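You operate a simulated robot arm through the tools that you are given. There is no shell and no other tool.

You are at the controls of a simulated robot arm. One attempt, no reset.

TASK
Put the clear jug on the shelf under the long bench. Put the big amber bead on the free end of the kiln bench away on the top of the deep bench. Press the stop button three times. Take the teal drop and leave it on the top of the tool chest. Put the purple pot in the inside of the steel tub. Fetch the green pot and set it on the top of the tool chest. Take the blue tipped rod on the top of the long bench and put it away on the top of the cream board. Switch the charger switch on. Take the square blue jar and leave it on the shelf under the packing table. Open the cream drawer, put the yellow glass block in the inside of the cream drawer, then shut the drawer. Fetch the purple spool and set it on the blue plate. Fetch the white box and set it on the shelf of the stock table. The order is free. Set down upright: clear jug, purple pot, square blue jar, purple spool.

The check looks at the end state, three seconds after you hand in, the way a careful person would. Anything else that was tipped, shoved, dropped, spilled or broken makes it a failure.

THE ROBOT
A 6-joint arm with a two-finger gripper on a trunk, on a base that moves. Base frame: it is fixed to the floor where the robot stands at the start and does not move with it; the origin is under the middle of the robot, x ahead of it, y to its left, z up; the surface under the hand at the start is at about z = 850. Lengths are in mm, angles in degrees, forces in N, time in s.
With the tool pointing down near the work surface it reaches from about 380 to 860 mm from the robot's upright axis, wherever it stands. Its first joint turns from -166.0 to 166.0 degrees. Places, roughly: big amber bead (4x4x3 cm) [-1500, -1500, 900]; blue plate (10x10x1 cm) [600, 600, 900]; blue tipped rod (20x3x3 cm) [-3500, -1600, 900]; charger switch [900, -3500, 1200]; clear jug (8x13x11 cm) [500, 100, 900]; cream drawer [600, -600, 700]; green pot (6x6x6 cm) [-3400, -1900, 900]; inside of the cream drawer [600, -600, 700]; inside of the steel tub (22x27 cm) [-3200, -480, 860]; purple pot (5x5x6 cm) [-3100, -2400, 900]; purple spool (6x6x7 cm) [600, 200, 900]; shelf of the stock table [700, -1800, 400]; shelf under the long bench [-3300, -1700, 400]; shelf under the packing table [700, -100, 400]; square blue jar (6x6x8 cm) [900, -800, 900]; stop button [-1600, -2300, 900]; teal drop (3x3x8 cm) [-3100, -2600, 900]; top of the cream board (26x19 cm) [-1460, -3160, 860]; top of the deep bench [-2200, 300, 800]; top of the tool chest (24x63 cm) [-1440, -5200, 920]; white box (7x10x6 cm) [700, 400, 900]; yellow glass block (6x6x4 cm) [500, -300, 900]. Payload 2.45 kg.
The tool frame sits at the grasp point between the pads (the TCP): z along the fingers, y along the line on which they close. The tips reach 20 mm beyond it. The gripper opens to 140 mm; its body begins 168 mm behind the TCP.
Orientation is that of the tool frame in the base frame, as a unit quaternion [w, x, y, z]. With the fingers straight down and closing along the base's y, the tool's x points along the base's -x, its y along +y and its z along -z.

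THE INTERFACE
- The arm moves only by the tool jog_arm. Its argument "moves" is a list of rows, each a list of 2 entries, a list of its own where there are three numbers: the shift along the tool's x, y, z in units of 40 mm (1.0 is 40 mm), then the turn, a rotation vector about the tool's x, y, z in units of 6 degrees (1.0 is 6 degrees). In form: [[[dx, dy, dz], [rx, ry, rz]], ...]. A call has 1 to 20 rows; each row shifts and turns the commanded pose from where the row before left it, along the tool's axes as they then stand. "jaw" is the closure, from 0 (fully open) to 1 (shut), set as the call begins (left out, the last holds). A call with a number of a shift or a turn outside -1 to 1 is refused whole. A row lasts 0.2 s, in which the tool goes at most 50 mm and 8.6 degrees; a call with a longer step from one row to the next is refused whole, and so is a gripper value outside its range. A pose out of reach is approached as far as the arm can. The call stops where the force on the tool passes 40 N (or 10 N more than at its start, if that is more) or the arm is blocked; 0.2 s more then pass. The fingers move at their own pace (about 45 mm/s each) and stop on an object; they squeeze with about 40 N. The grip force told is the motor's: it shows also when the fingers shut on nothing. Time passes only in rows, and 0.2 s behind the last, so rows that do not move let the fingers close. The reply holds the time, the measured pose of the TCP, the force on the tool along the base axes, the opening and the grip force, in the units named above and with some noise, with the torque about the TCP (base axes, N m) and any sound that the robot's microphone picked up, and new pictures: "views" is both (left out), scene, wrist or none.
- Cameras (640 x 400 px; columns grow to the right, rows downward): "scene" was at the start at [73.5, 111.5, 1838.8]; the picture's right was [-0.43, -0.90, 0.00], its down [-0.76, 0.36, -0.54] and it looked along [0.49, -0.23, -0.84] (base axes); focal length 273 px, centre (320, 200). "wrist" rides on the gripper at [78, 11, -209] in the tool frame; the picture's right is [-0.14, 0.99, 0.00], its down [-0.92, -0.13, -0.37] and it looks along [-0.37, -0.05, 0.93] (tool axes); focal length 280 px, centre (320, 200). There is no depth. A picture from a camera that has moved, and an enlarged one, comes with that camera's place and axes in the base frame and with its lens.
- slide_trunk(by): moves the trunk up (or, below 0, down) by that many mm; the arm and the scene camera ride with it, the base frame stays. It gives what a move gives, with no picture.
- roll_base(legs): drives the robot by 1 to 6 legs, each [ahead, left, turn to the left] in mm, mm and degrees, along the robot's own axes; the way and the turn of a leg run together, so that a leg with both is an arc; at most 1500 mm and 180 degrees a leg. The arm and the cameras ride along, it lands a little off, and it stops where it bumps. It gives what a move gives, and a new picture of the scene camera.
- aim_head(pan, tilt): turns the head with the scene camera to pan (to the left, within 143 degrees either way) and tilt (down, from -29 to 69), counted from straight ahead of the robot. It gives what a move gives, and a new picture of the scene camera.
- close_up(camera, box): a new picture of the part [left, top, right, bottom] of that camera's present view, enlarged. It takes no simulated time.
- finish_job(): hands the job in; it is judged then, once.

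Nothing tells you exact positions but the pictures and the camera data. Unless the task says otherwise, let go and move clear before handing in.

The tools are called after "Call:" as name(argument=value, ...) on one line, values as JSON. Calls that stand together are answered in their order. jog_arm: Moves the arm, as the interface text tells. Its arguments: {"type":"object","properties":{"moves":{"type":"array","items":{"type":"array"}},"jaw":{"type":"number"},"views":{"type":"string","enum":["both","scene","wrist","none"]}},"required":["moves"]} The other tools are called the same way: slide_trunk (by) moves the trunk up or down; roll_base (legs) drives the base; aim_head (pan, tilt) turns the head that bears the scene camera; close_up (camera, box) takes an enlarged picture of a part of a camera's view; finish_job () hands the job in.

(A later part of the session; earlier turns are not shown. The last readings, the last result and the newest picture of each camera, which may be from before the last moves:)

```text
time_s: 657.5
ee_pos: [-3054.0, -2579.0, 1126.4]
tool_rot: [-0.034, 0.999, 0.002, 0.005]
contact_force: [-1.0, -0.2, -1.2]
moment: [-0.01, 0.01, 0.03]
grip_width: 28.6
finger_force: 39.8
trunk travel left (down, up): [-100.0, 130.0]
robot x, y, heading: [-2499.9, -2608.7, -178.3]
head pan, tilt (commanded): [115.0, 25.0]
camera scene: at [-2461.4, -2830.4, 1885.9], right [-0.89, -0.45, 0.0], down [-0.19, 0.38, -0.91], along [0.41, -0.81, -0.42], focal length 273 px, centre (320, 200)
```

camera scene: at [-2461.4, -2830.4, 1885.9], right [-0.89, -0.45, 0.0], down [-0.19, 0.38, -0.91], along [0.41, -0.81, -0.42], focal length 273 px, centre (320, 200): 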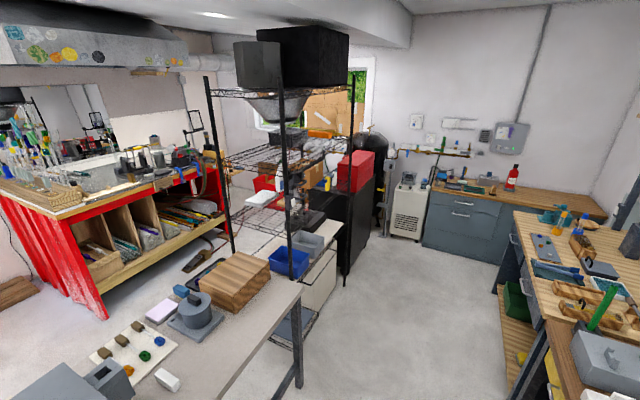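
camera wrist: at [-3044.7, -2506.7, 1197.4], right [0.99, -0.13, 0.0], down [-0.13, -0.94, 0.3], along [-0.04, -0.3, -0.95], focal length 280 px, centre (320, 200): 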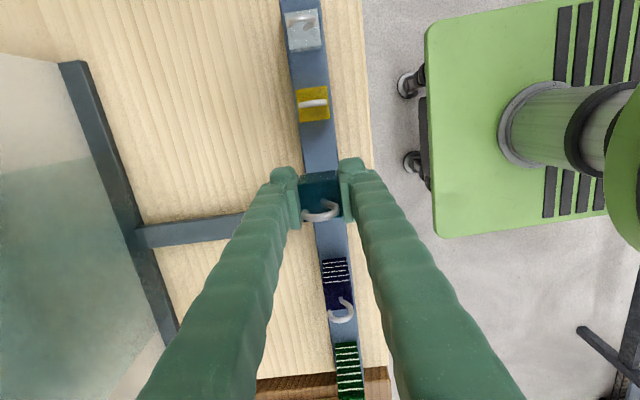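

There's an open path south along this aisle to the black tool chest. Driving there, then turning to face it.

Call:
roll_base(legs=[[-100, 0, -1.8], [0, 1250, 0], [0, 1200, 0]])

Call:
aim_head(pan=140, tilt=35)

```text
time_s: 679.7
ee_pos: [-2937.3, -5004.0, 1127.9]
tool_rot: [-0.035, 0.999, -0.012, 0.006]
contact_force: [0.0, -0.4, -1.5]
moment: [-0.03, 0.01, 0.0]
grip_width: 28.6
finger_force: 40.2
trunk travel left (down, up): [-100.0, 130.0]
robot x, y, heading: [-2385.6, -5044.5, -179.7]
head pan, tilt (commanded): [115.0, 25.0]
camera scene: at [-2351.6, -5271.2, 1885.9], right [-0.9, -0.43, 0.0], down [-0.18, 0.38, -0.91], along [0.39, -0.82, -0.42], focal length 273 px, centre (320, 200)
```

scene: 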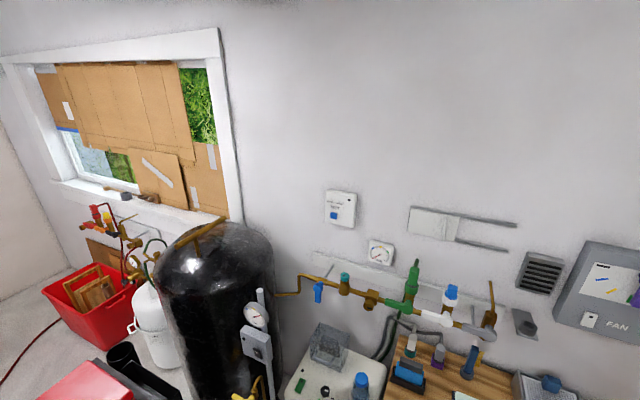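

```text
time_s: 680.6
ee_pos: [-2936.9, -5004.4, 1126.6]
tool_rot: [-0.034, 0.999, -0.013, 0.006]
contact_force: [-0.7, 0.0, -0.8]
moment: [-0.01, 0.01, -0.02]
grip_width: 28.7
finger_force: 40.0
trunk travel left (down, up): [-100.0, 130.0]
robot x, y, heading: [-2381.2, -5051.6, -180.0]
head pan, tilt (commanded): [140.0, 35.0]
camera scene: at [-2323.2, -5244.1, 1870.2], right [-0.64, -0.77, 0.0], down [-0.44, 0.37, -0.82], along [0.63, -0.52, -0.57], focal length 273 px, centre (320, 200)
```

scene: 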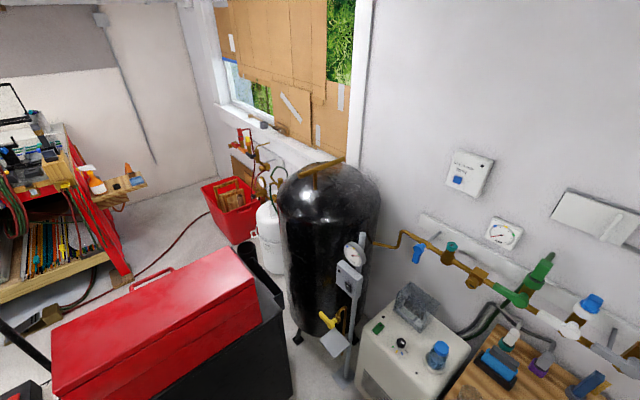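

I need to turn toward the chest. First raise the arm well above the red toolbox, shift west a little, then turn right through the open aisle.

Call:
jog_arm(moves=[[[0, 0, -0.9], [0, 0, 0]], [[0, 0, -0.9], [0, 0, 0]], [[0, 0, -0.9], [0, 0, 0]], [[0, 0, -0.9], [0, 0, 0]], [[0, 0, -0.9], [0, 0, 0]], [[0, 0, 0], [0, 0, 0]]], views="none")

Call:
roll_base(legs=[[90, 0, 0], [0, 0, -180]])

Call:
aim_head(pan=0, tilt=40)

```text
time_s: 682.0
ee_pos: [-2939.0, -5016.7, 1308.5]
tool_rot: [-0.034, 0.999, -0.012, 0.006]
contact_force: [-0.2, 0.8, -0.4]
moment: [-0.05, -0.03, -0.01]
grip_width: 28.6
finger_force: 40.1
trunk travel left (down, up): [-100.0, 130.0]
robot x, y, heading: [-2385.5, -5047.0, -179.6]
head pan, tilt (commanded): [140.0, 35.0]
```

```text
time_s: 690.5
ee_pos: [-1918.4, -5104.4, 1307.4]
tool_rot: [-0.006, 0.032, 0.999, -0.034]
contact_force: [-0.3, 0.5, -0.3]
moment: [-0.01, 0.01, -0.02]
grip_width: 28.6
finger_force: 40.1
trunk travel left (down, up): [-100.0, 130.0]
robot x, y, heading: [-2472.5, -5047.8, -1.9]
head pan, tilt (commanded): [140.0, 35.0]
camera scene: at [-2523.6, -4850.0, 1870.2], right [0.67, 0.74, 0.0], down [0.43, -0.38, -0.82], along [-0.61, 0.55, -0.57], focal length 273 px, centre (320, 200)
```

scene: 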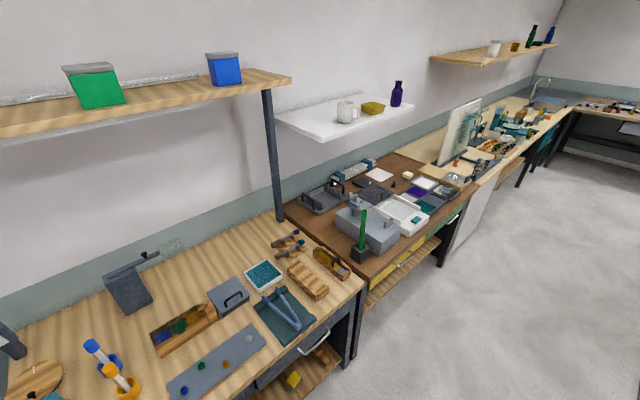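

```text
time_s: 692.8
ee_pos: [-1918.6, -5103.5, 1306.9]
tool_rot: [-0.006, 0.032, 0.999, -0.034]
contact_force: [0.5, 0.1, -1.0]
moment: [-0.01, -0.01, 0.0]
grip_width: 28.7
finger_force: 40.4
trunk travel left (down, up): [-100.0, 130.0]
robot x, y, heading: [-2475.1, -5050.0, -1.9]
head pan, tilt (commanded): [0.0, 40.0]
camera scene: at [-2373.1, -4911.6, 1862.6], right [-0.03, -1.0, 0.0], down [-0.64, 0.02, -0.77], along [0.77, -0.03, -0.64], focal length 273 px, centre (320, 200)
```

scene: 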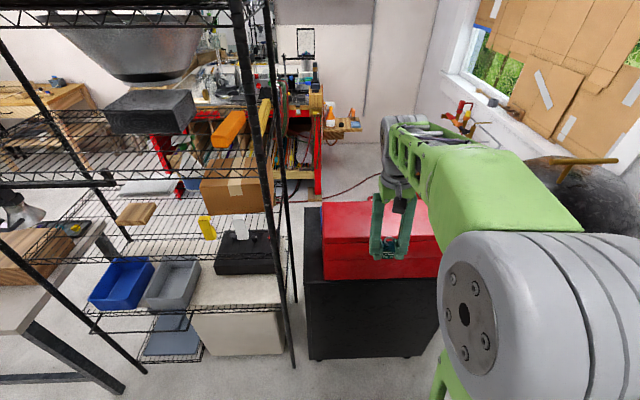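

The red toolbox on the chest has its flat top at z≈920 (x −1534…−1280), matching the target. Driving closer and looking down on it.

Call:
roll_base(legs=[[340, -60, 1.5]])

Call:
jog_arm(moves=[[[-0.9, 0, 0.6], [0, 0, 0]], [[-0.9, 0, 0.6], [0, 0, 0]], [[0, 0, 0], [0, 0, 0]]], views="both")

```text
time_s: 695.0
ee_pos: [-1584.4, -5152.5, 1305.8]
tool_rot: [-0.007, 0.015, 0.999, -0.034]
contact_force: [0.5, -1.0, -1.2]
moment: [0.02, 0.08, -0.03]
grip_width: 28.7
finger_force: 39.9
trunk travel left (down, up): [-100.0, 130.0]
robot x, y, heading: [-2137.6, -5113.4, -0.2]
head pan, tilt (commanded): [0.0, 40.0]
camera scene: at [-2043.9, -4974.0, 1862.5], right [0.0, -1.0, 0.0], down [-0.64, 0.0, -0.77], along [0.77, 0.0, -0.64], focal length 273 px, centre (320, 200)
```

scene: 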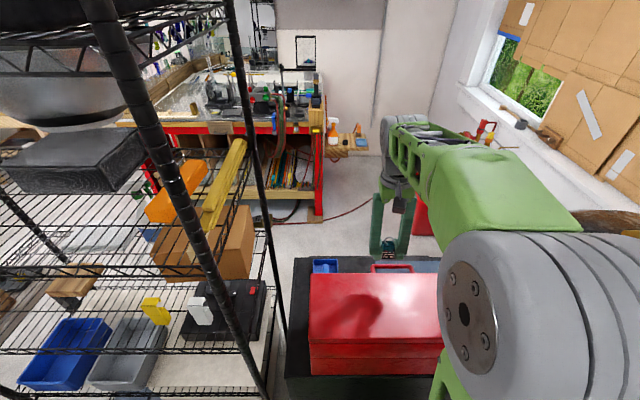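

```text
time_s: 695.8
ee_pos: [-1512.9, -5157.9, 1257.2]
tool_rot: [-0.005, 0.017, 0.999, -0.034]
contact_force: [-0.3, -0.9, -0.1]
moment: [-0.02, -0.03, 0.01]
grip_width: 28.7
finger_force: 40.0
trunk travel left (down, up): [-100.0, 130.0]
robot x, y, heading: [-2137.3, -5112.7, -0.2]
head pan, tilt (commanded): [0.0, 40.0]
camera scene: at [-2045.5, -4973.8, 1862.7], right [0.0, -1.0, 0.0], down [-0.64, 0.0, -0.77], along [0.77, 0.0, -0.64], focal length 273 px, centre (320, 200)
camera wrist: at [-1588.4, -5131.9, 1465.9], right [0.17, 0.98, -0.07], down [0.92, -0.13, 0.37], along [0.35, -0.13, -0.93], focal length 280 px, centre (320, 200)
```

scene: 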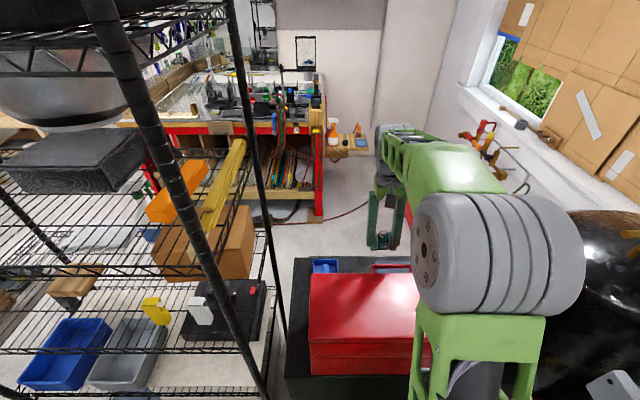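
wrist: 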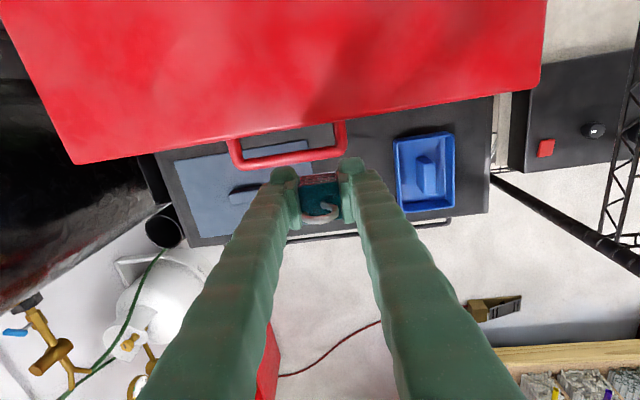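

The free top (z≈920) is the part east of the red toolbox; between the blue tray and the flat mat there's a clear gap at about x −1475…−1337, y −5150…−5062. I'll rotate so the jaw closes along x and move over the gap.

Call:
jog_arm(moves=[[[0, 0, 0], [0, 0, 1]], [[0, 0, 0], [0, 0, 1]], [[0, 0, 0], [0, 0, 1]], [[0, 0, 0], [0, 0, 1]], [[0, 0, 0], [0, 0, 1]], [[0, 0, 0], [0, 0, 1]], [[0, 0, 0], [0, 0, 1]], [[0, 0, 0], [0, 0, 1]], [[0, 0, 0], [0, 0, 1]], [[0, 0, 0], [0, 0, 1]], [[0, 0, 0], [0, 0, 1]], [[0, 0, 0], [0, 0, 1]], [[0, 0, 0], [0, 0, 1]], [[0, 0, 0], [0, 0, 1]], [[0, 0, 0], [0, 0, 1]], [[0.3, -0.9, 0], [0, 0, 0]], [[0.3, -0.9, 0], [0, 0, 0]], [[0.3, -0.9, 0], [0, 0, 0]], [[0.3, -0.9, 0], [0, 0, 0]], [[0, 0, 0], [0, 0, 0]]], views="wrist")

```text
time_s: 700.0
ee_pos: [-1656.6, -5106.7, 1254.4]
tool_rot: [0.019, 0.718, 0.695, -0.029]
contact_force: [0.2, 0.5, -0.4]
moment: [0.04, 0.0, 0.05]
grip_width: 28.4
finger_force: 40.5
trunk travel left (down, up): [-100.0, 130.0]
robot x, y, heading: [-2142.1, -5114.8, -0.2]
head pan, tilt (commanded): [0.0, 40.0]
camera wrist: at [-1640.2, -5015.5, 1458.2], right [0.99, -0.17, 0.0], down [-0.15, -0.89, 0.43], along [-0.08, -0.43, -0.9], focal length 280 px, centre (320, 200)
```

wrist: 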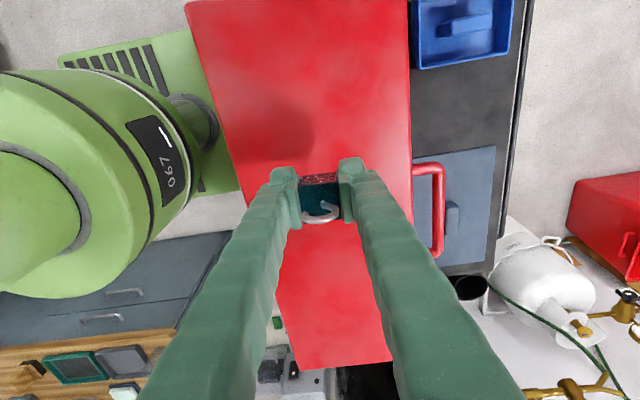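

The clear gap is actually y −5062…−5215, x −1500…−1295. Moving over to about [−1345, −5100].

Call:
jog_arm(moves=[[[0.1, 0.97, 0], [0, 0, 0]], [[0.1, 0.97, 0], [0, 0, 0]], [[0.1, 0.97, 0], [0, 0, 0]], [[0.1, 0.97, 0], [0, 0, 0]], [[0.1, 0.97, 0], [0, 0, 0]], [[0.1, 0.97, 0], [0, 0, 0]], [[0.1, 0.97, 0], [0, 0, 0]], [[0.1, 0.97, 0], [0, 0, 0]], [[0, 0, 0.9], [0, 0, 0]], [[0, 0, 0.9], [0, 0, 0]], [[0, 0, 0.9], [0, 0, 0]], [[0, 0, 0.9], [0, 0, 0]], [[0, 0, 0], [0, 0, 0]]], views="both")

```text
time_s: 702.8
ee_pos: [-1350.5, -5092.4, 1106.3]
tool_rot: [0.02, 0.718, 0.696, -0.028]
contact_force: [0.2, -0.5, -1.0]
moment: [0.0, 0.0, 0.0]
grip_width: 28.6
finger_force: 40.7
trunk travel left (down, up): [-100.0, 130.0]
robot x, y, heading: [-2147.0, -5113.9, -0.2]
head pan, tilt (commanded): [0.0, 40.0]
camera scene: at [-2045.0, -4973.8, 1862.6], right [0.0, -1.0, 0.0], down [-0.64, 0.0, -0.77], along [0.77, 0.0, -0.64], focal length 273 px, centre (320, 200)
camera wrist: at [-1333.1, -5001.6, 1311.2], right [0.99, -0.17, 0.0], down [-0.15, -0.89, 0.43], along [-0.07, -0.43, -0.9], focal length 280 px, centre (320, 200)
```

scene: 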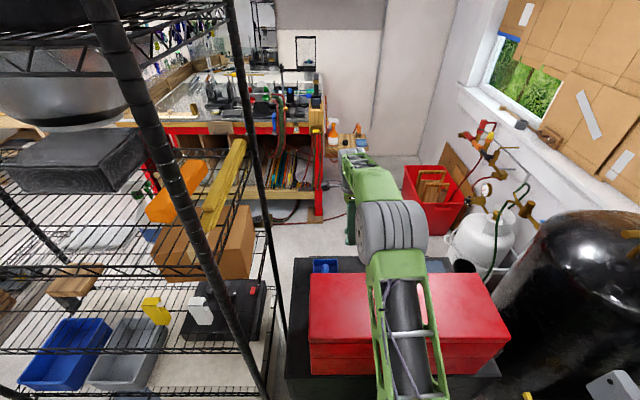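
wrist: 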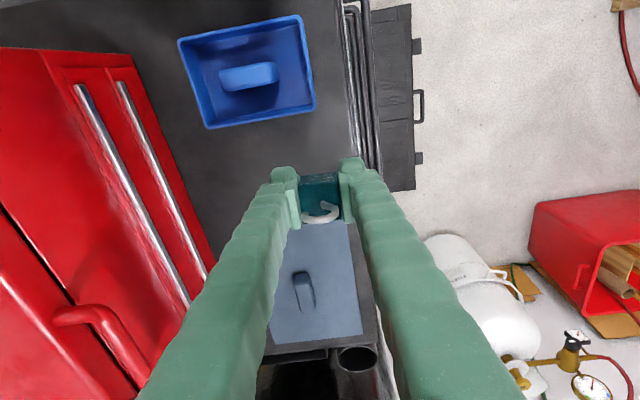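

The landing point is on the free black top. Shift 25 mm inward and descend.

Call:
jog_arm(moves=[[[0, -0.6, 0.3], [0, 0, 0]], [[0, 0, 0.9], [0, 0, 0]], [[0, 0, 0.9], [0, 0, 0]], [[0, 0, 0.7], [0, 0, 0]], [[0, 0, 0.5], [0, 0, 0]], [[0, 0, 0], [0, 0, 0]]], views="wrist")

```text
time_s: 704.2
ee_pos: [-1373.8, -5101.9, 976.5]
tool_rot: [0.02, 0.718, 0.695, -0.028]
contact_force: [-1.1, -0.7, -1.7]
moment: [-0.02, 0.0, 0.02]
grip_width: 28.7
finger_force: 39.5
trunk travel left (down, up): [-100.0, 130.0]
robot x, y, heading: [-2139.1, -5118.8, 0.2]
head pan, tilt (commanded): [0.0, 40.0]
camera wrist: at [-1357.3, -5010.7, 1179.2], right [0.99, -0.17, 0.0], down [-0.15, -0.89, 0.43], along [-0.07, -0.43, -0.9], focal length 280 px, centre (320, 200)
```

wrist: 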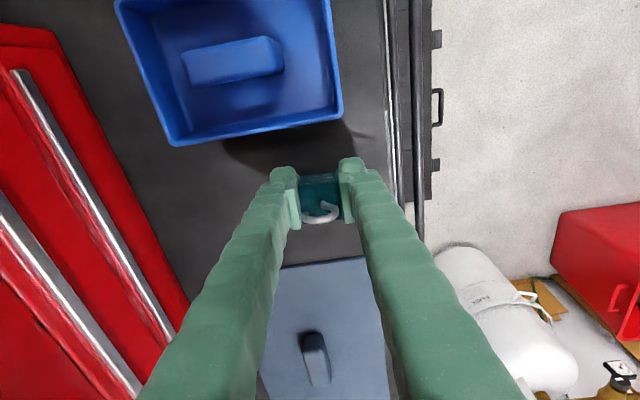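

Call:
jog_arm(moves=[[[0, 0, 0.25], [0, 0, 0]], [[0, 0, 0.15], [0, 0, 0]], [[0, 0, 0], [0, 0, 0]]], views="none")

Call:
jog_arm(moves=[[[0, 0, 0.12], [0, 0, 0]], [[0, 0, 0], [0, 0, 0]]], views="none")

```text
time_s: 705.0
ee_pos: [-1372.8, -5103.0, 958.9]
tool_rot: [0.02, 0.718, 0.695, -0.028]
contact_force: [0.3, -0.1, -0.7]
moment: [-0.01, 0.0, 0.02]
grip_width: 28.9
finger_force: 39.6
trunk travel left (down, up): [-100.0, 130.0]
robot x, y, heading: [-2141.4, -5117.4, 0.0]
head pan, tilt (commanded): [0.0, 40.0]
```

```text
time_s: 705.6
ee_pos: [-1373.3, -5103.6, 955.6]
tool_rot: [0.02, 0.718, 0.695, -0.028]
contact_force: [0.5, -0.6, -0.6]
moment: [-0.02, 0.05, -0.01]
grip_width: 28.6
finger_force: 39.5
trunk travel left (down, up): [-100.0, 130.0]
robot x, y, heading: [-2141.5, -5113.5, -0.1]
head pan, tilt (commanded): [0.0, 40.0]
```

Call:
jog_arm(moves=[[[0, 0, 0.1], [0, 0, 0]], [[0, 0, 0], [0, 0, 0]]], views="none")

Call:
jog_arm(moves=[[[0, 0, 0.1], [0, 0, 0]], [[0, 0, 0], [0, 0, 0]]], views="none")

Call:
jog_arm(moves=[[[0, 0, 0.1], [0, 0, 0]], [[0, 0, 0], [0, 0, 0]]], views="none")

```text
time_s: 706.2
ee_pos: [-1372.9, -5103.4, 950.3]
tool_rot: [0.019, 0.718, 0.696, -0.028]
contact_force: [-0.4, -0.4, -0.6]
moment: [-0.02, 0.02, -0.01]
grip_width: 28.5
finger_force: 40.1
trunk travel left (down, up): [-100.0, 130.0]
robot x, y, heading: [-2139.8, -5111.6, -0.0]
head pan, tilt (commanded): [0.0, 40.0]
```

```text
time_s: 706.8
ee_pos: [-1373.1, -5103.4, 947.4]
tool_rot: [0.02, 0.718, 0.695, -0.028]
contact_force: [-0.3, 0.0, 1.9]
moment: [0.04, -0.03, 0.0]
grip_width: 28.4
finger_force: 40.1
trunk travel left (down, up): [-100.0, 130.0]
robot x, y, heading: [-2140.7, -5116.0, -0.1]
head pan, tilt (commanded): [0.0, 40.0]
```

```text
time_s: 707.4
ee_pos: [-1372.5, -5103.2, 946.3]
tool_rot: [0.022, 0.718, 0.695, -0.026]
contact_force: [-3.5, -0.6, 28.7]
moment: [0.24, 0.03, 0.02]
grip_width: 28.6
finger_force: 40.6
trunk travel left (down, up): [-100.0, 130.0]
robot x, y, heading: [-2143.1, -5116.2, -0.1]
head pan, tilt (commanded): [0.0, 40.0]
```

Contact. The drop is tilted ~8° relative to how it stood, so I'll lift a hair, level it, and set it down properly.

Call:
jog_arm(moves=[[[0, 0, -0.25], [0, 0, 0]], [[0, 0, 0], [-0.12, 0.64, 0]], [[0, 0, 0], [-0.12, 0.64, 0]], [[0, 0, 0], [0, 0, 0]]], views="none")

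Call:
jog_arm(moves=[[[0, 0, 0.15], [0, 0, 0]], [[0, 0, 0], [0, 0, 0]]], views="none")

Call:
jog_arm(moves=[[[0, 0, 0.08], [0, 0, 0]], [[0, 0, 0], [0, 0, 0]]], views="none")

```text
time_s: 708.4
ee_pos: [-1373.5, -5102.1, 951.9]
tool_rot: [-0.018, 0.718, 0.695, 0.028]
contact_force: [-0.8, -0.4, -1.4]
moment: [0.02, -0.01, -0.01]
grip_width: 28.5
finger_force: 40.3
trunk travel left (down, up): [-100.0, 130.0]
robot x, y, heading: [-2142.9, -5114.7, -0.3]
head pan, tilt (commanded): [0.0, 40.0]
```

```text
time_s: 709.0
ee_pos: [-1373.4, -5102.5, 946.3]
tool_rot: [-0.018, 0.718, 0.696, 0.029]
contact_force: [-0.4, -0.5, -0.1]
moment: [-0.02, 0.06, -0.03]
grip_width: 28.6
finger_force: 39.9
trunk travel left (down, up): [-100.0, 130.0]
robot x, y, heading: [-2140.4, -5117.5, -0.2]
head pan, tilt (commanded): [0.0, 40.0]
```

```text
time_s: 709.6
ee_pos: [-1373.7, -5102.5, 945.2]
tool_rot: [-0.017, 0.718, 0.695, 0.03]
contact_force: [-1.2, -1.0, 9.8]
moment: [0.02, 0.23, 0.01]
grip_width: 28.7
finger_force: 40.2
trunk travel left (down, up): [-100.0, 130.0]
robot x, y, heading: [-2143.1, -5112.4, -0.2]
head pan, tilt (commanded): [0.0, 40.0]
```

Flat contact at 945. Releasing and rising.

Call:
jog_arm(moves=[[[0, 0, 0], [0, 0, 0]], [[0, 0, 0], [0, 0, 0]], [[0, 0, 0], [0, 0, 0]]], jaw=0.68, views="none")

Call:
jog_arm(moves=[[[0, 0, -0.4], [0, 0, 0]], [[0, 0, -0.7], [0, 0, 0]], [[0, 0, -0.9], [0, 0, 0]], [[0, 0, -0.9], [0, 0, 0]], [[0, 0, -0.9], [0, 0, 0]], [[0, 0, -0.9], [0, 0, 0]], [[0, 0, -0.9], [0, 0, 0]], [[0, 0, -0.9], [0, 0, 0]], [[0, 0, -0.9], [0, 0, 0]], [[0, 0, 0], [0, 0, 0]]], views="wrist")

```text
time_s: 710.4
ee_pos: [-1373.4, -5102.8, 944.6]
tool_rot: [-0.018, 0.718, 0.695, 0.029]
contact_force: [0.3, 0.1, -0.5]
moment: [0.0, -0.02, -0.02]
grip_width: 44.8
finger_force: 0.1
trunk travel left (down, up): [-100.0, 130.0]
robot x, y, heading: [-2140.2, -5113.8, -0.2]
head pan, tilt (commanded): [0.0, 40.0]
```

```text
time_s: 712.6
ee_pos: [-1379.1, -5122.4, 1242.2]
tool_rot: [-0.018, 0.718, 0.695, 0.028]
contact_force: [0.7, -0.4, 0.0]
moment: [-0.02, -0.03, -0.02]
grip_width: 44.9
finger_force: 0.1
trunk travel left (down, up): [-100.0, 130.0]
robot x, y, heading: [-2140.3, -5114.0, -0.0]
head pan, tilt (commanded): [0.0, 40.0]
camera wrist: at [-1368.1, -5058.6, 1456.2], right [0.99, -0.17, 0.0], down [-0.16, -0.94, 0.31], along [-0.05, -0.3, -0.95], focal length 280 px, centre (320, 200)
```

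wrist: 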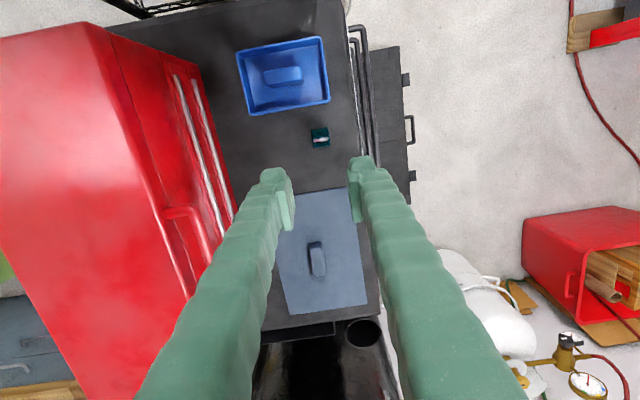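

The teal drop stands on the chest top. Now back for the green pot: unwind the wrist, retract, back up, turn, and drive north along the aisle.

Call:
jog_arm(moves=[[[0, -0.9, -0.2], [0, 0, 0]], [[0, -0.9, -0.2], [0, 0, 0]], [[0, -0.9, 0], [0, 0, -1]], [[0, -0.9, 0], [0, 0, -1]], [[0, 0, 0], [0, 0, -1]], [[0, 0, 0], [0, 0, -1]], [[0, 0, 0], [0, 0, -1]], [[0, 0, 0], [0, 0, -1]], [[0, 0, 0], [0, 0, -1]], [[0, 0, 0], [0, 0, -1]], [[0, 0, 0], [0, 0, -1]], [[0, 0, 0], [0, 0, -1]], [[0, 0, 0], [0, 0, -1]], [[0, 0, 0], [0, 0, -1]], [[0, 0, 0], [0, 0, -1]], [[0, 0, 0], [0, 0, -1]], [[0, 0, 0], [0, 0, -1]], [[0, 0, 0], [0, 0, 0]]], views="none")

Call:
roll_base(legs=[[-330, 0, 0], [0, 0, 180], [0, -1400, 0], [0, -1400, 0], [0, -350, 0]])

```text
time_s: 716.4
ee_pos: [-1521.4, -5120.7, 1252.9]
tool_rot: [0.008, 0.015, 0.999, 0.034]
contact_force: [0.4, 1.0, -0.5]
moment: [0.0, 0.02, -0.01]
grip_width: 44.9
finger_force: 0.1
trunk travel left (down, up): [-100.0, 130.0]
robot x, y, heading: [-2140.7, -5115.6, -0.0]
head pan, tilt (commanded): [0.0, 40.0]
```

```text
time_s: 753.2
ee_pos: [-3121.6, -1977.5, 1254.1]
tool_rot: [0.033, 0.999, 0.0, -0.007]
contact_force: [-0.2, 0.1, -0.1]
moment: [-0.01, -0.02, 0.0]
grip_width: 44.4
finger_force: 0.1
trunk travel left (down, up): [-100.0, 130.0]
robot x, y, heading: [-2502.5, -1967.5, -178.3]
head pan, tilt (commanded): [0.0, 40.0]
camera scene: at [-2592.4, -2105.3, 1862.6], right [-0.03, 1.0, 0.0], down [0.64, 0.02, -0.77], along [-0.77, -0.02, -0.64], focal length 273 px, centre (320, 200)
```

scene: 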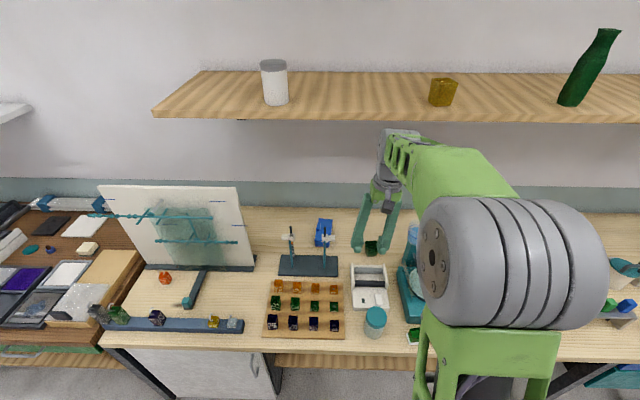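

The green pot is at about [−3417, −1892] between the clamp stand and the glass cup. Step closer and look from above.

Call:
roll_base(legs=[[120, 0, -1.7]])

Call:
jog_arm(moves=[[[0, -0.5, 0.8], [0, 0, 0]], [[0, -0.5, 0.8], [0, 0, 0]], [[-0.5, -0.3, 0.8], [0, 0, 0]], [[-0.5, -0.3, 0.8], [0, 0, 0]], [[0, 0, 0], [0, 0, 0]]], jaw=0.35, views="wrist")

```text
time_s: 754.5
ee_pos: [-3241.9, -1959.9, 1251.8]
tool_rot: [0.032, 0.999, -0.015, -0.006]
contact_force: [-0.9, 0.3, 0.2]
moment: [-0.03, -0.08, 0.03]
grip_width: 44.6
finger_force: 0.0
trunk travel left (down, up): [-100.0, 130.0]
robot x, y, heading: [-2617.4, -1964.0, 180.1]
head pan, tilt (commanded): [0.0, 40.0]
camera scene: at [-2717.9, -2104.3, 1862.5], right [0.0, 1.0, 0.0], down [0.64, 0.0, -0.77], along [-0.77, 0.0, -0.64], focal length 273 px, centre (320, 200)
```

scene: 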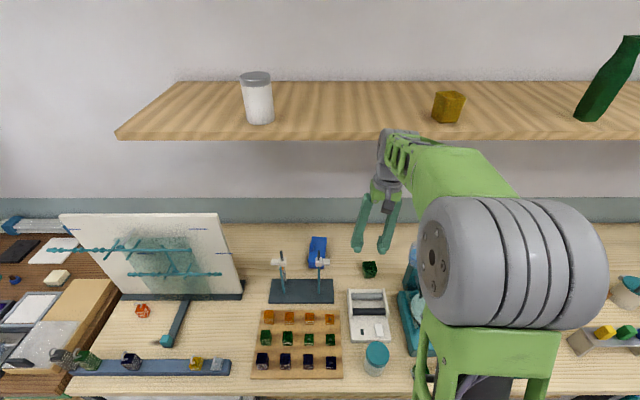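

```text
time_s: 755.7
ee_pos: [-3281.5, -1903.4, 1121.8]
tool_rot: [0.033, 0.999, -0.015, -0.007]
contact_force: [-0.1, 0.3, 0.5]
moment: [0.01, 0.0, 0.0]
grip_width: 91.0
finger_force: 0.1
trunk travel left (down, up): [-100.0, 130.0]
robot x, y, heading: [-2618.1, -1967.0, 179.7]
head pan, tilt (commanded): [0.0, 40.0]
camera wrist: at [-3199.1, -1903.3, 1329.3], right [-0.17, -0.98, 0.07], down [-0.91, 0.18, 0.37], along [-0.38, 0.0, -0.93], focal length 280 px, centre (320, 200)
```

wrist: 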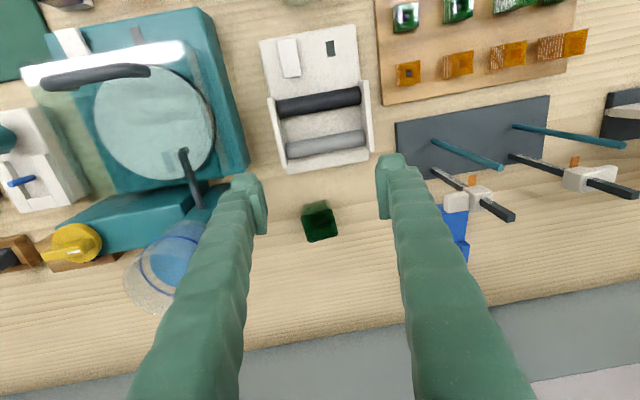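

Call:
close_up(camera="wrist", box=[280, 185, 360, 255])

```text
5.71 times, centred on (320, 220) of wrist
camera zoom: at [-3199.1, -1903.3, 1329.3], right [-0.17, -0.98, 0.07], down [-0.91, 0.18, 0.37], along [-0.38, 0.0, -0.93], focal length 1602 px, centre (320, 86)
```

zoom: 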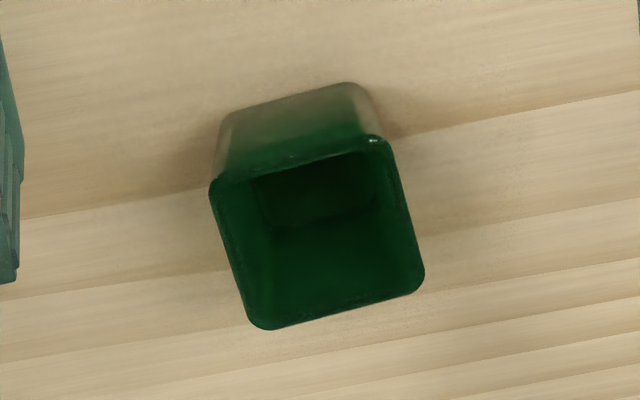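

The green pot is an open square pot rotated ~6° from my jaw. Align and descend.

Call:
jog_arm(moves=[[[-0.83, -0.12, 0], [0, 0, -0.5]], [[-0.83, -0.12, 0.3], [0, 0, -0.47]], [[-0.83, -0.12, 0.7], [0, 0, 0]], [[-0.83, -0.12, 0.8], [0, 0, 0]], [[0, 0, 0.9], [0, 0, 0]], [[0, 0, 0.9], [0, 0, 0]], [[0, 0, 0.4], [0, 0, 0]], [[0, 0, 0], [0, 0, 0]]], views="wrist")

```text
time_s: 757.5
ee_pos: [-3415.7, -1898.9, 962.3]
tool_rot: [0.032, 0.999, 0.035, -0.009]
contact_force: [-1.0, -0.1, 0.1]
moment: [-0.02, 0.0, 0.02]
grip_width: 91.1
finger_force: 0.1
trunk travel left (down, up): [-100.0, 130.0]
robot x, y, heading: [-2620.1, -1962.5, 179.6]
head pan, tilt (commanded): [0.0, 40.0]
camera wrist: at [-3333.6, -1891.0, 1170.5], right [-0.07, -1.0, 0.07], down [-0.92, 0.09, 0.38], along [-0.38, -0.04, -0.92], focal length 280 px, centre (320, 200)
```

wrist: 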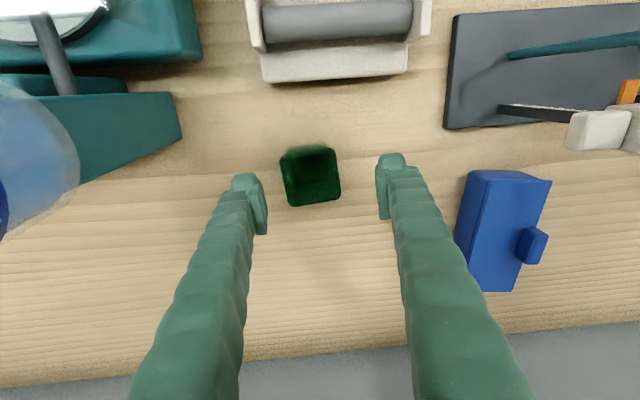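

Call:
jog_arm(moves=[[[0, -0.21, 0.5], [0, 0, 0]], [[0, 0, 0.6], [0, 0, 0]], [[0, 0, 0.5], [0, 0, 0]], [[0, 0, 0.25], [0, 0, 0]], [[0, 0, 0], [0, 0, 0]]], views="wrist")

Call:
jog_arm(moves=[[[0, 0, 0], [0, 0, 0]], [[0, 0, 0], [0, 0, 0]], [[0, 0, 0], [0, 0, 0]], [[0, 0, 0], [0, 0, 0]]], jaw=1, views="wrist")

```text
time_s: 758.7
ee_pos: [-3419.2, -1894.1, 887.9]
tool_rot: [0.033, 0.999, 0.035, -0.009]
contact_force: [-0.1, -0.6, 0.2]
moment: [-0.01, 0.02, -0.01]
grip_width: 91.2
finger_force: 0.0
trunk travel left (down, up): [-100.0, 130.0]
robot x, y, heading: [-2621.5, -1967.6, 179.7]
head pan, tilt (commanded): [0.0, 40.0]
camera wrist: at [-3336.6, -1886.3, 1095.9], right [-0.07, -1.0, 0.07], down [-0.92, 0.09, 0.38], along [-0.38, -0.04, -0.92], focal length 280 px, centre (320, 200)
```

wrist: 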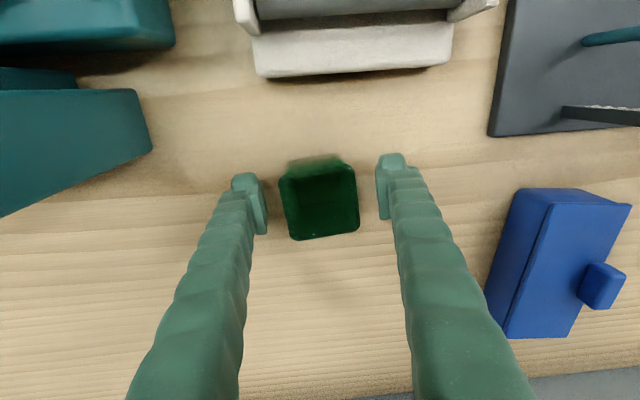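

```text
time_s: 759.7
ee_pos: [-3419.2, -1894.6, 887.3]
tool_rot: [0.033, 0.999, 0.035, -0.009]
contact_force: [-0.5, -0.4, 0.2]
moment: [0.02, 0.04, 0.03]
grip_width: 55.6
finger_force: 39.8
trunk travel left (down, up): [-100.0, 130.0]
robot x, y, heading: [-2623.9, -1964.7, 179.8]
head pan, tilt (commanded): [0.0, 40.0]
camera wrist: at [-3336.6, -1886.2, 1096.0], right [-0.07, -1.0, 0.07], down [-0.92, 0.09, 0.38], along [-0.38, -0.04, -0.92], focal length 280 px, centre (320, 200)
```

wrist: 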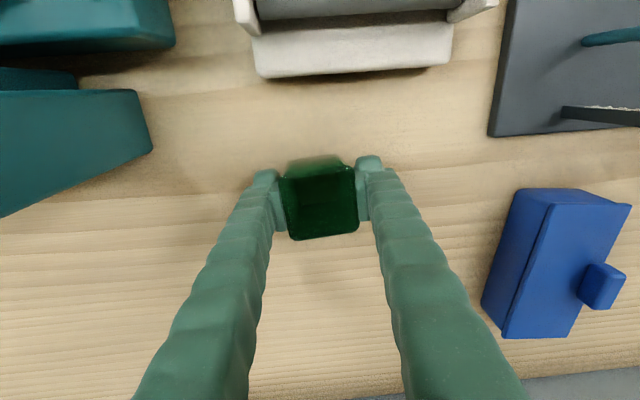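

Gripped at 55.6 mm. Lifting slowly.

Call:
jog_arm(moves=[[[0, 0, -0.3], [0, 0, 0]], [[0, 0, -0.5], [0, 0, 0]], [[0, 0, -0.6], [0, 0, 0]], [[0, 0, -0.7], [0, 0, 0]], [[0, 0, -0.8], [0, 0, 0]], [[0, 0, -0.8], [0, 0, 0]], [[0, 0, -0.8], [0, 0, 0]], [[0.5, 0, -0.8], [0, 0, 0]], [[0.8, 0, -0.3], [0, 0, 0]], [[0.9, 0, 0], [0, 0, 0]], [[0.9, 0, 0], [0, 0, 0]], [[0.9, 0, 0], [0, 0, 0]], [[0.9, 0, 0], [0, 0, 0]], [[0.9, 0, 0], [0, 0, 0]], [[0, 0, 0], [0, 0, 0]]], views="wrist")

```text
time_s: 762.9
ee_pos: [-3182.4, -1863.6, 1106.0]
tool_rot: [0.033, 0.999, 0.035, -0.008]
contact_force: [-0.6, 0.6, -1.4]
moment: [-0.01, 0.01, 0.02]
grip_width: 55.5
finger_force: 40.0
trunk travel left (down, up): [-100.0, 130.0]
robot x, y, heading: [-2620.6, -1966.3, 179.9]
head pan, tilt (commanded): [0.0, 40.0]
camera wrist: at [-3100.3, -1855.1, 1314.2], right [-0.07, -1.0, 0.07], down [-0.92, 0.09, 0.38], along [-0.38, -0.04, -0.92], focal length 280 px, centre (320, 200)
```

wrist: 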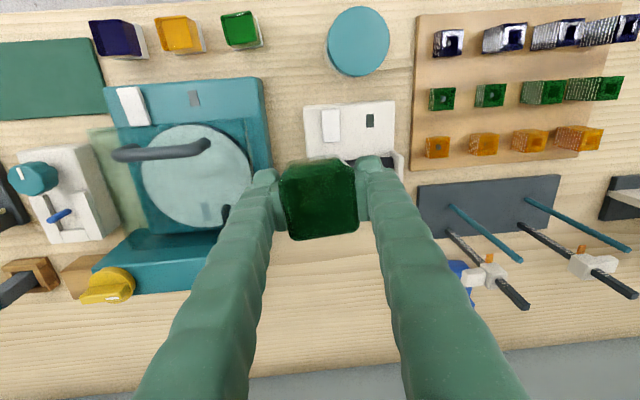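

Pot secured. Raise the arm, and drive back south to the tool chest, then turn as before.

Call:
jog_arm(moves=[[[0, 0, -0.9], [0, 0, 0]], [[0, 0, -0.9], [0, 0, 0]], [[0, 0, -0.9], [0, 0, 0]], [[0, 0, -0.9], [0, 0, 0]], [[0, 0, -0.9], [0, 0, 0]], [[0, 0, 0], [0, 0, 0]]], views="none")

Call:
roll_base(legs=[[-160, 0, 0], [0, 1400, 0], [0, 1400, 0], [0, 340, 0], [0, 0, -180]])

```text
time_s: 764.3
ee_pos: [-3180.8, -1851.6, 1287.1]
tool_rot: [0.033, 0.999, 0.034, -0.009]
contact_force: [-1.1, 0.2, -1.0]
moment: [0.0, -0.02, 0.0]
grip_width: 55.6
finger_force: 40.1
trunk travel left (down, up): [-100.0, 130.0]
robot x, y, heading: [-2619.5, -1964.9, 179.9]
head pan, tilt (commanded): [0.0, 40.0]
```

```text
time_s: 800.6
ee_pos: [-1965.6, -5277.2, 1287.5]
tool_rot: [0.01, -0.011, 0.999, 0.032]
contact_force: [-0.1, 0.7, -1.3]
moment: [0.02, -0.04, 0.01]
grip_width: 55.5
finger_force: 39.7
trunk travel left (down, up): [-100.0, 130.0]
robot x, y, heading: [-2521.3, -5135.9, -3.1]
head pan, tilt (commanded): [0.0, 40.0]
camera scene: at [-2415.0, -4999.4, 1862.6], right [-0.05, -1.0, 0.0], down [-0.64, 0.03, -0.77], along [0.77, -0.04, -0.64], focal length 273 px, centre (320, 200)
```

scene: 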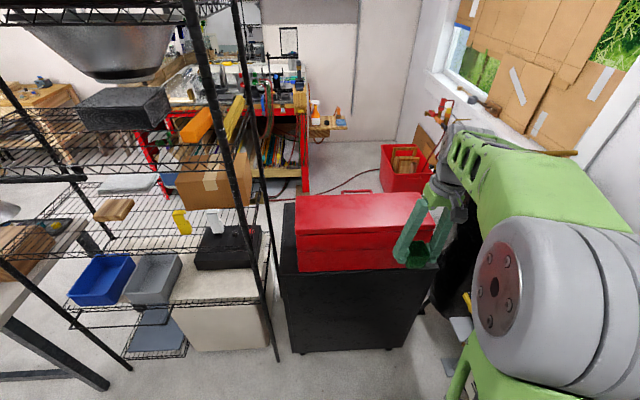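

Call:
roll_base(legs=[[0, 30, 3], [375, 0, 0]])

Call:
jog_arm(moves=[[[0, 0, 0], [0, 0, 1]], [[0, 0, 0], [0, 0, 1]], [[0, 0, 0], [0, 0, 1]], [[0, 0, 0], [0, 0, 1]], [[0, 0, 0], [0, 0, 1]], [[0, 0, 0], [0, 0, 1]], [[0, 0, 0], [0, 0, 1]], [[0, 0, 0], [0, 0, 1]], [[0, 0, 0], [0, 0, 1]], [[0, 0, 0], [0, 0, 1]], [[0, 0, 0], [0, 0, 1]], [[0, 0, 0], [0, 0, 1]], [[0, 0, 0], [0, 0, 1]], [[0, 0, 0], [0, 0, 1]], [[0, 0, 0], [0, 0, 1]], [[0, 0, 0], [0, 0, 0]]], views="wrist")

```text
time_s: 803.5
ee_pos: [-1579.3, -5220.8, 1288.2]
tool_rot: [0.009, -0.036, 0.999, 0.033]
contact_force: [0.2, -0.2, -0.9]
moment: [-0.02, 0.03, 0.03]
grip_width: 55.4
finger_force: 40.9
trunk travel left (down, up): [-100.0, 130.0]
robot x, y, heading: [-2139.9, -5106.4, 0.1]
head pan, tilt (commanded): [0.0, 40.0]
camera scene: at [-2041.1, -4964.5, 1862.5], right [0.0, -1.0, 0.0], down [-0.64, 0.0, -0.77], along [0.77, 0.0, -0.64], focal length 273 px, centre (320, 200)
```

scene: 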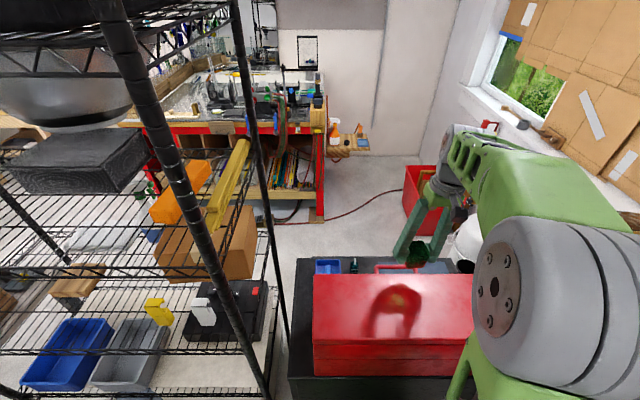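

```text
time_s: 806.9
ee_pos: [-1579.6, -5219.6, 1288.7]
tool_rot: [-0.017, 0.682, 0.731, 0.029]
contact_force: [-0.5, -0.7, -1.2]
moment: [-0.04, 0.04, 0.03]
grip_width: 55.6
finger_force: 40.3
trunk travel left (down, up): [-100.0, 130.0]
robot x, y, heading: [-2138.1, -5106.3, -0.2]
head pan, tilt (commanded): [0.0, 40.0]
camera wrist: at [-1577.1, -5155.0, 1502.5], right [1.0, -0.07, 0.01], down [-0.07, -0.95, 0.31], along [-0.01, -0.31, -0.95], focal length 280 px, centre (320, 200)
```

wrist: 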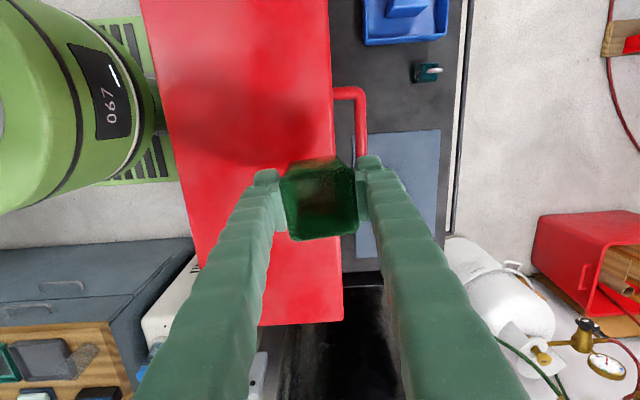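

I see the free area, the teal drop and the toolbox handle. Level the pot, move above [−1405, −5165].

Call:
jog_arm(moves=[[[0, 0, 0], [-0.22, -0.4, 0]], [[0, 0, 0], [-0.22, -0.4, 0]], [[0.3, 0.9, 0], [0, 0, 0]], [[0.3, 0.98, 0], [0, 0, 0]], [[0.3, 0.98, 0], [0, 0, 0]], [[0.3, 0.98, 0], [0, 0, 0]], [[0, 0, 0.8], [0, 0, 0]], [[0, 0, 0.9], [0, 0, 0]], [[0, 0, 0.9], [0, 0, 0]], [[0, 0, 0], [0, 0, 0]]], views="wrist")

```text
time_s: 809.1
ee_pos: [-1424.2, -5165.2, 1191.8]
tool_rot: [0.03, 0.682, 0.73, 0.018]
contact_force: [-0.2, -0.1, -1.3]
moment: [0.0, 0.01, 0.02]
grip_width: 55.3
finger_force: 40.2
trunk travel left (down, up): [-100.0, 130.0]
robot x, y, heading: [-2140.5, -5107.2, -0.3]
head pan, tilt (commanded): [0.0, 40.0]
camera wrist: at [-1432.4, -5082.9, 1399.7], right [1.0, -0.07, 0.07], down [-0.09, -0.92, 0.38], along [0.04, -0.38, -0.92], focal length 280 px, centre (320, 200)
```

wrist: 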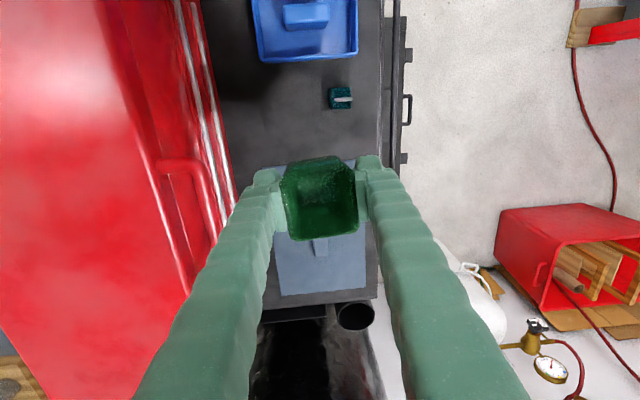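

Landing spot is between the drop and the mat with ~20 mm margins. Descending.

Call:
jog_arm(moves=[[[0, 0, 0.8], [0, 0, 0]], [[0, 0, 0.9], [0, 0, 0]], [[0, 0, 0.9], [0, 0, 0]], [[0, 0, 0.9], [0, 0, 0]], [[0, 0, 0.8], [0, 0, 0]], [[0, 0, 0.7], [0, 0, 0]], [[0, 0, 0.3], [0, 0, 0]], [[0, 0, 0], [0, 0, 0]]], views="wrist")

```text
time_s: 810.9
ee_pos: [-1409.0, -5166.7, 981.0]
tool_rot: [0.03, 0.683, 0.73, 0.018]
contact_force: [0.0, -0.3, -0.9]
moment: [0.02, 0.03, 0.0]
grip_width: 55.3
finger_force: 40.1
trunk travel left (down, up): [-100.0, 130.0]
robot x, y, heading: [-2142.9, -5105.6, -0.2]
head pan, tilt (commanded): [0.0, 40.0]
camera wrist: at [-1415.6, -5084.5, 1189.2], right [1.0, -0.07, 0.07], down [-0.09, -0.92, 0.38], along [0.04, -0.38, -0.92], focal length 280 px, centre (320, 200)
```

wrist: 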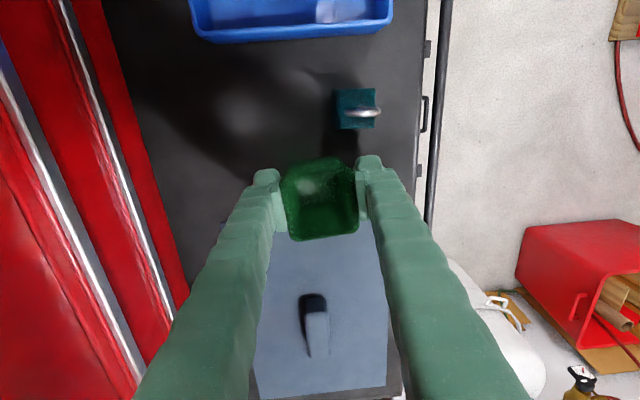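

Call:
jog_arm(moves=[[[0, 0, 0.25], [0, 0, 0]], [[0, 0, 0.15], [0, 0, 0]], [[0, 0, 0], [0, 0, 0]]], views="none")

Call:
jog_arm(moves=[[[0, 0, 0.1], [0, 0, 0]], [[0, 0, 0], [0, 0, 0]]], views="none")

Call:
jog_arm(moves=[[[0, 0, 0.08], [0, 0, 0]], [[0, 0, 0], [0, 0, 0]]], views="none")

```text
time_s: 811.7
ee_pos: [-1406.9, -5167.9, 964.8]
tool_rot: [0.029, 0.682, 0.731, 0.019]
contact_force: [0.6, -0.1, -1.6]
moment: [0.02, -0.01, 0.0]
grip_width: 54.9
finger_force: 40.1
trunk travel left (down, up): [-100.0, 130.0]
robot x, y, heading: [-2137.6, -5109.4, 0.1]
head pan, tilt (commanded): [0.0, 40.0]
```

```text
time_s: 812.3
ee_pos: [-1407.9, -5166.1, 960.7]
tool_rot: [0.029, 0.682, 0.73, 0.018]
contact_force: [0.1, -0.2, -1.0]
moment: [0.0, -0.02, 0.02]
grip_width: 55.5
finger_force: 40.3
trunk travel left (down, up): [-100.0, 130.0]
robot x, y, heading: [-2135.8, -5108.3, -0.1]
head pan, tilt (commanded): [0.0, 40.0]
```

```text
time_s: 812.9
ee_pos: [-1407.5, -5167.2, 959.7]
tool_rot: [0.032, 0.682, 0.731, 0.017]
contact_force: [-1.4, -0.3, 9.3]
moment: [-0.25, -0.24, -0.04]
grip_width: 55.3
finger_force: 39.5
trunk travel left (down, up): [-100.0, 130.0]
robot x, y, heading: [-2138.2, -5109.4, -0.3]
head pan, tilt (commanded): [0.0, 40.0]
```

Contact (9 N). Releasing and rising.

Call:
jog_arm(moves=[[[0, 0, 0], [0, 0, 0]], [[0, 0, 0], [0, 0, 0]], [[0, 0, 0], [0, 0, 0]]], jaw=0.48, views="none")

Call:
jog_arm(moves=[[[0, 0, -0.3], [0, 0, 0]], [[0, 0, -0.6], [0, 0, 0]], [[0, 0, -0.9], [0, 0, 0]], [[0, 0, -0.9], [0, 0, 0]], [[0, 0, -0.9], [0, 0, 0]], [[0, 0, -0.9], [0, 0, 0]], [[0, 0, -0.9], [0, 0, 0]], [[0, 0, -0.9], [0, 0, 0]], [[0, 0, -0.9], [0, 0, 0]], [[0, 0, 0], [0, 0, 0]]], views="wrist")

```text
time_s: 813.7
ee_pos: [-1408.1, -5166.5, 958.1]
tool_rot: [0.029, 0.682, 0.73, 0.018]
contact_force: [0.5, -0.5, 0.2]
moment: [0.0, 0.02, 0.04]
grip_width: 72.8
finger_force: 0.1
trunk travel left (down, up): [-100.0, 130.0]
robot x, y, heading: [-2136.9, -5106.7, 0.0]
head pan, tilt (commanded): [0.0, 40.0]
```

```text
time_s: 815.9
ee_pos: [-1426.7, -5163.2, 1247.5]
tool_rot: [0.03, 0.682, 0.731, 0.016]
contact_force: [1.0, -0.4, -0.4]
moment: [0.01, 0.01, -0.01]
grip_width: 72.9
finger_force: 0.1
trunk travel left (down, up): [-100.0, 130.0]
robot x, y, heading: [-2136.4, -5106.7, -0.1]
head pan, tilt (commanded): [0.0, 40.0]
camera wrist: at [-1433.7, -5082.4, 1455.6], right [1.0, -0.07, 0.07], down [-0.09, -0.92, 0.38], along [0.04, -0.38, -0.92], focal length 280 px, centre (320, 200)
```

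wrist: 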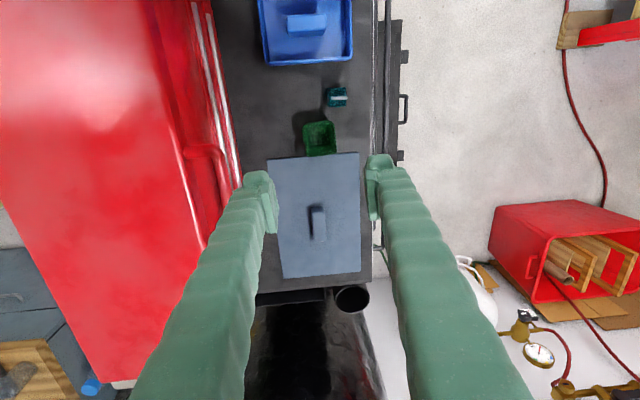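

Call:
close_up(camera="wrist", box=[265, 70, 385, 180])

```text
3.64 times, centred on (325, 125) of wrist
camera zoom: at [-1433.7, -5082.4, 1455.6], right [1.0, -0.07, 0.07], down [-0.09, -0.92, 0.38], along [0.04, -0.38, -0.92], focal length 1020 px, centre (302, 473)
```

zoom: 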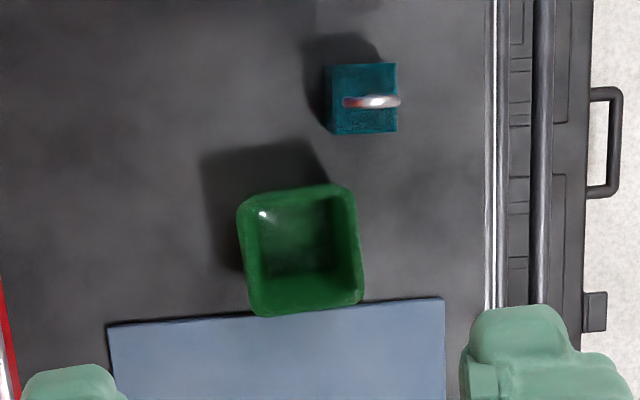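

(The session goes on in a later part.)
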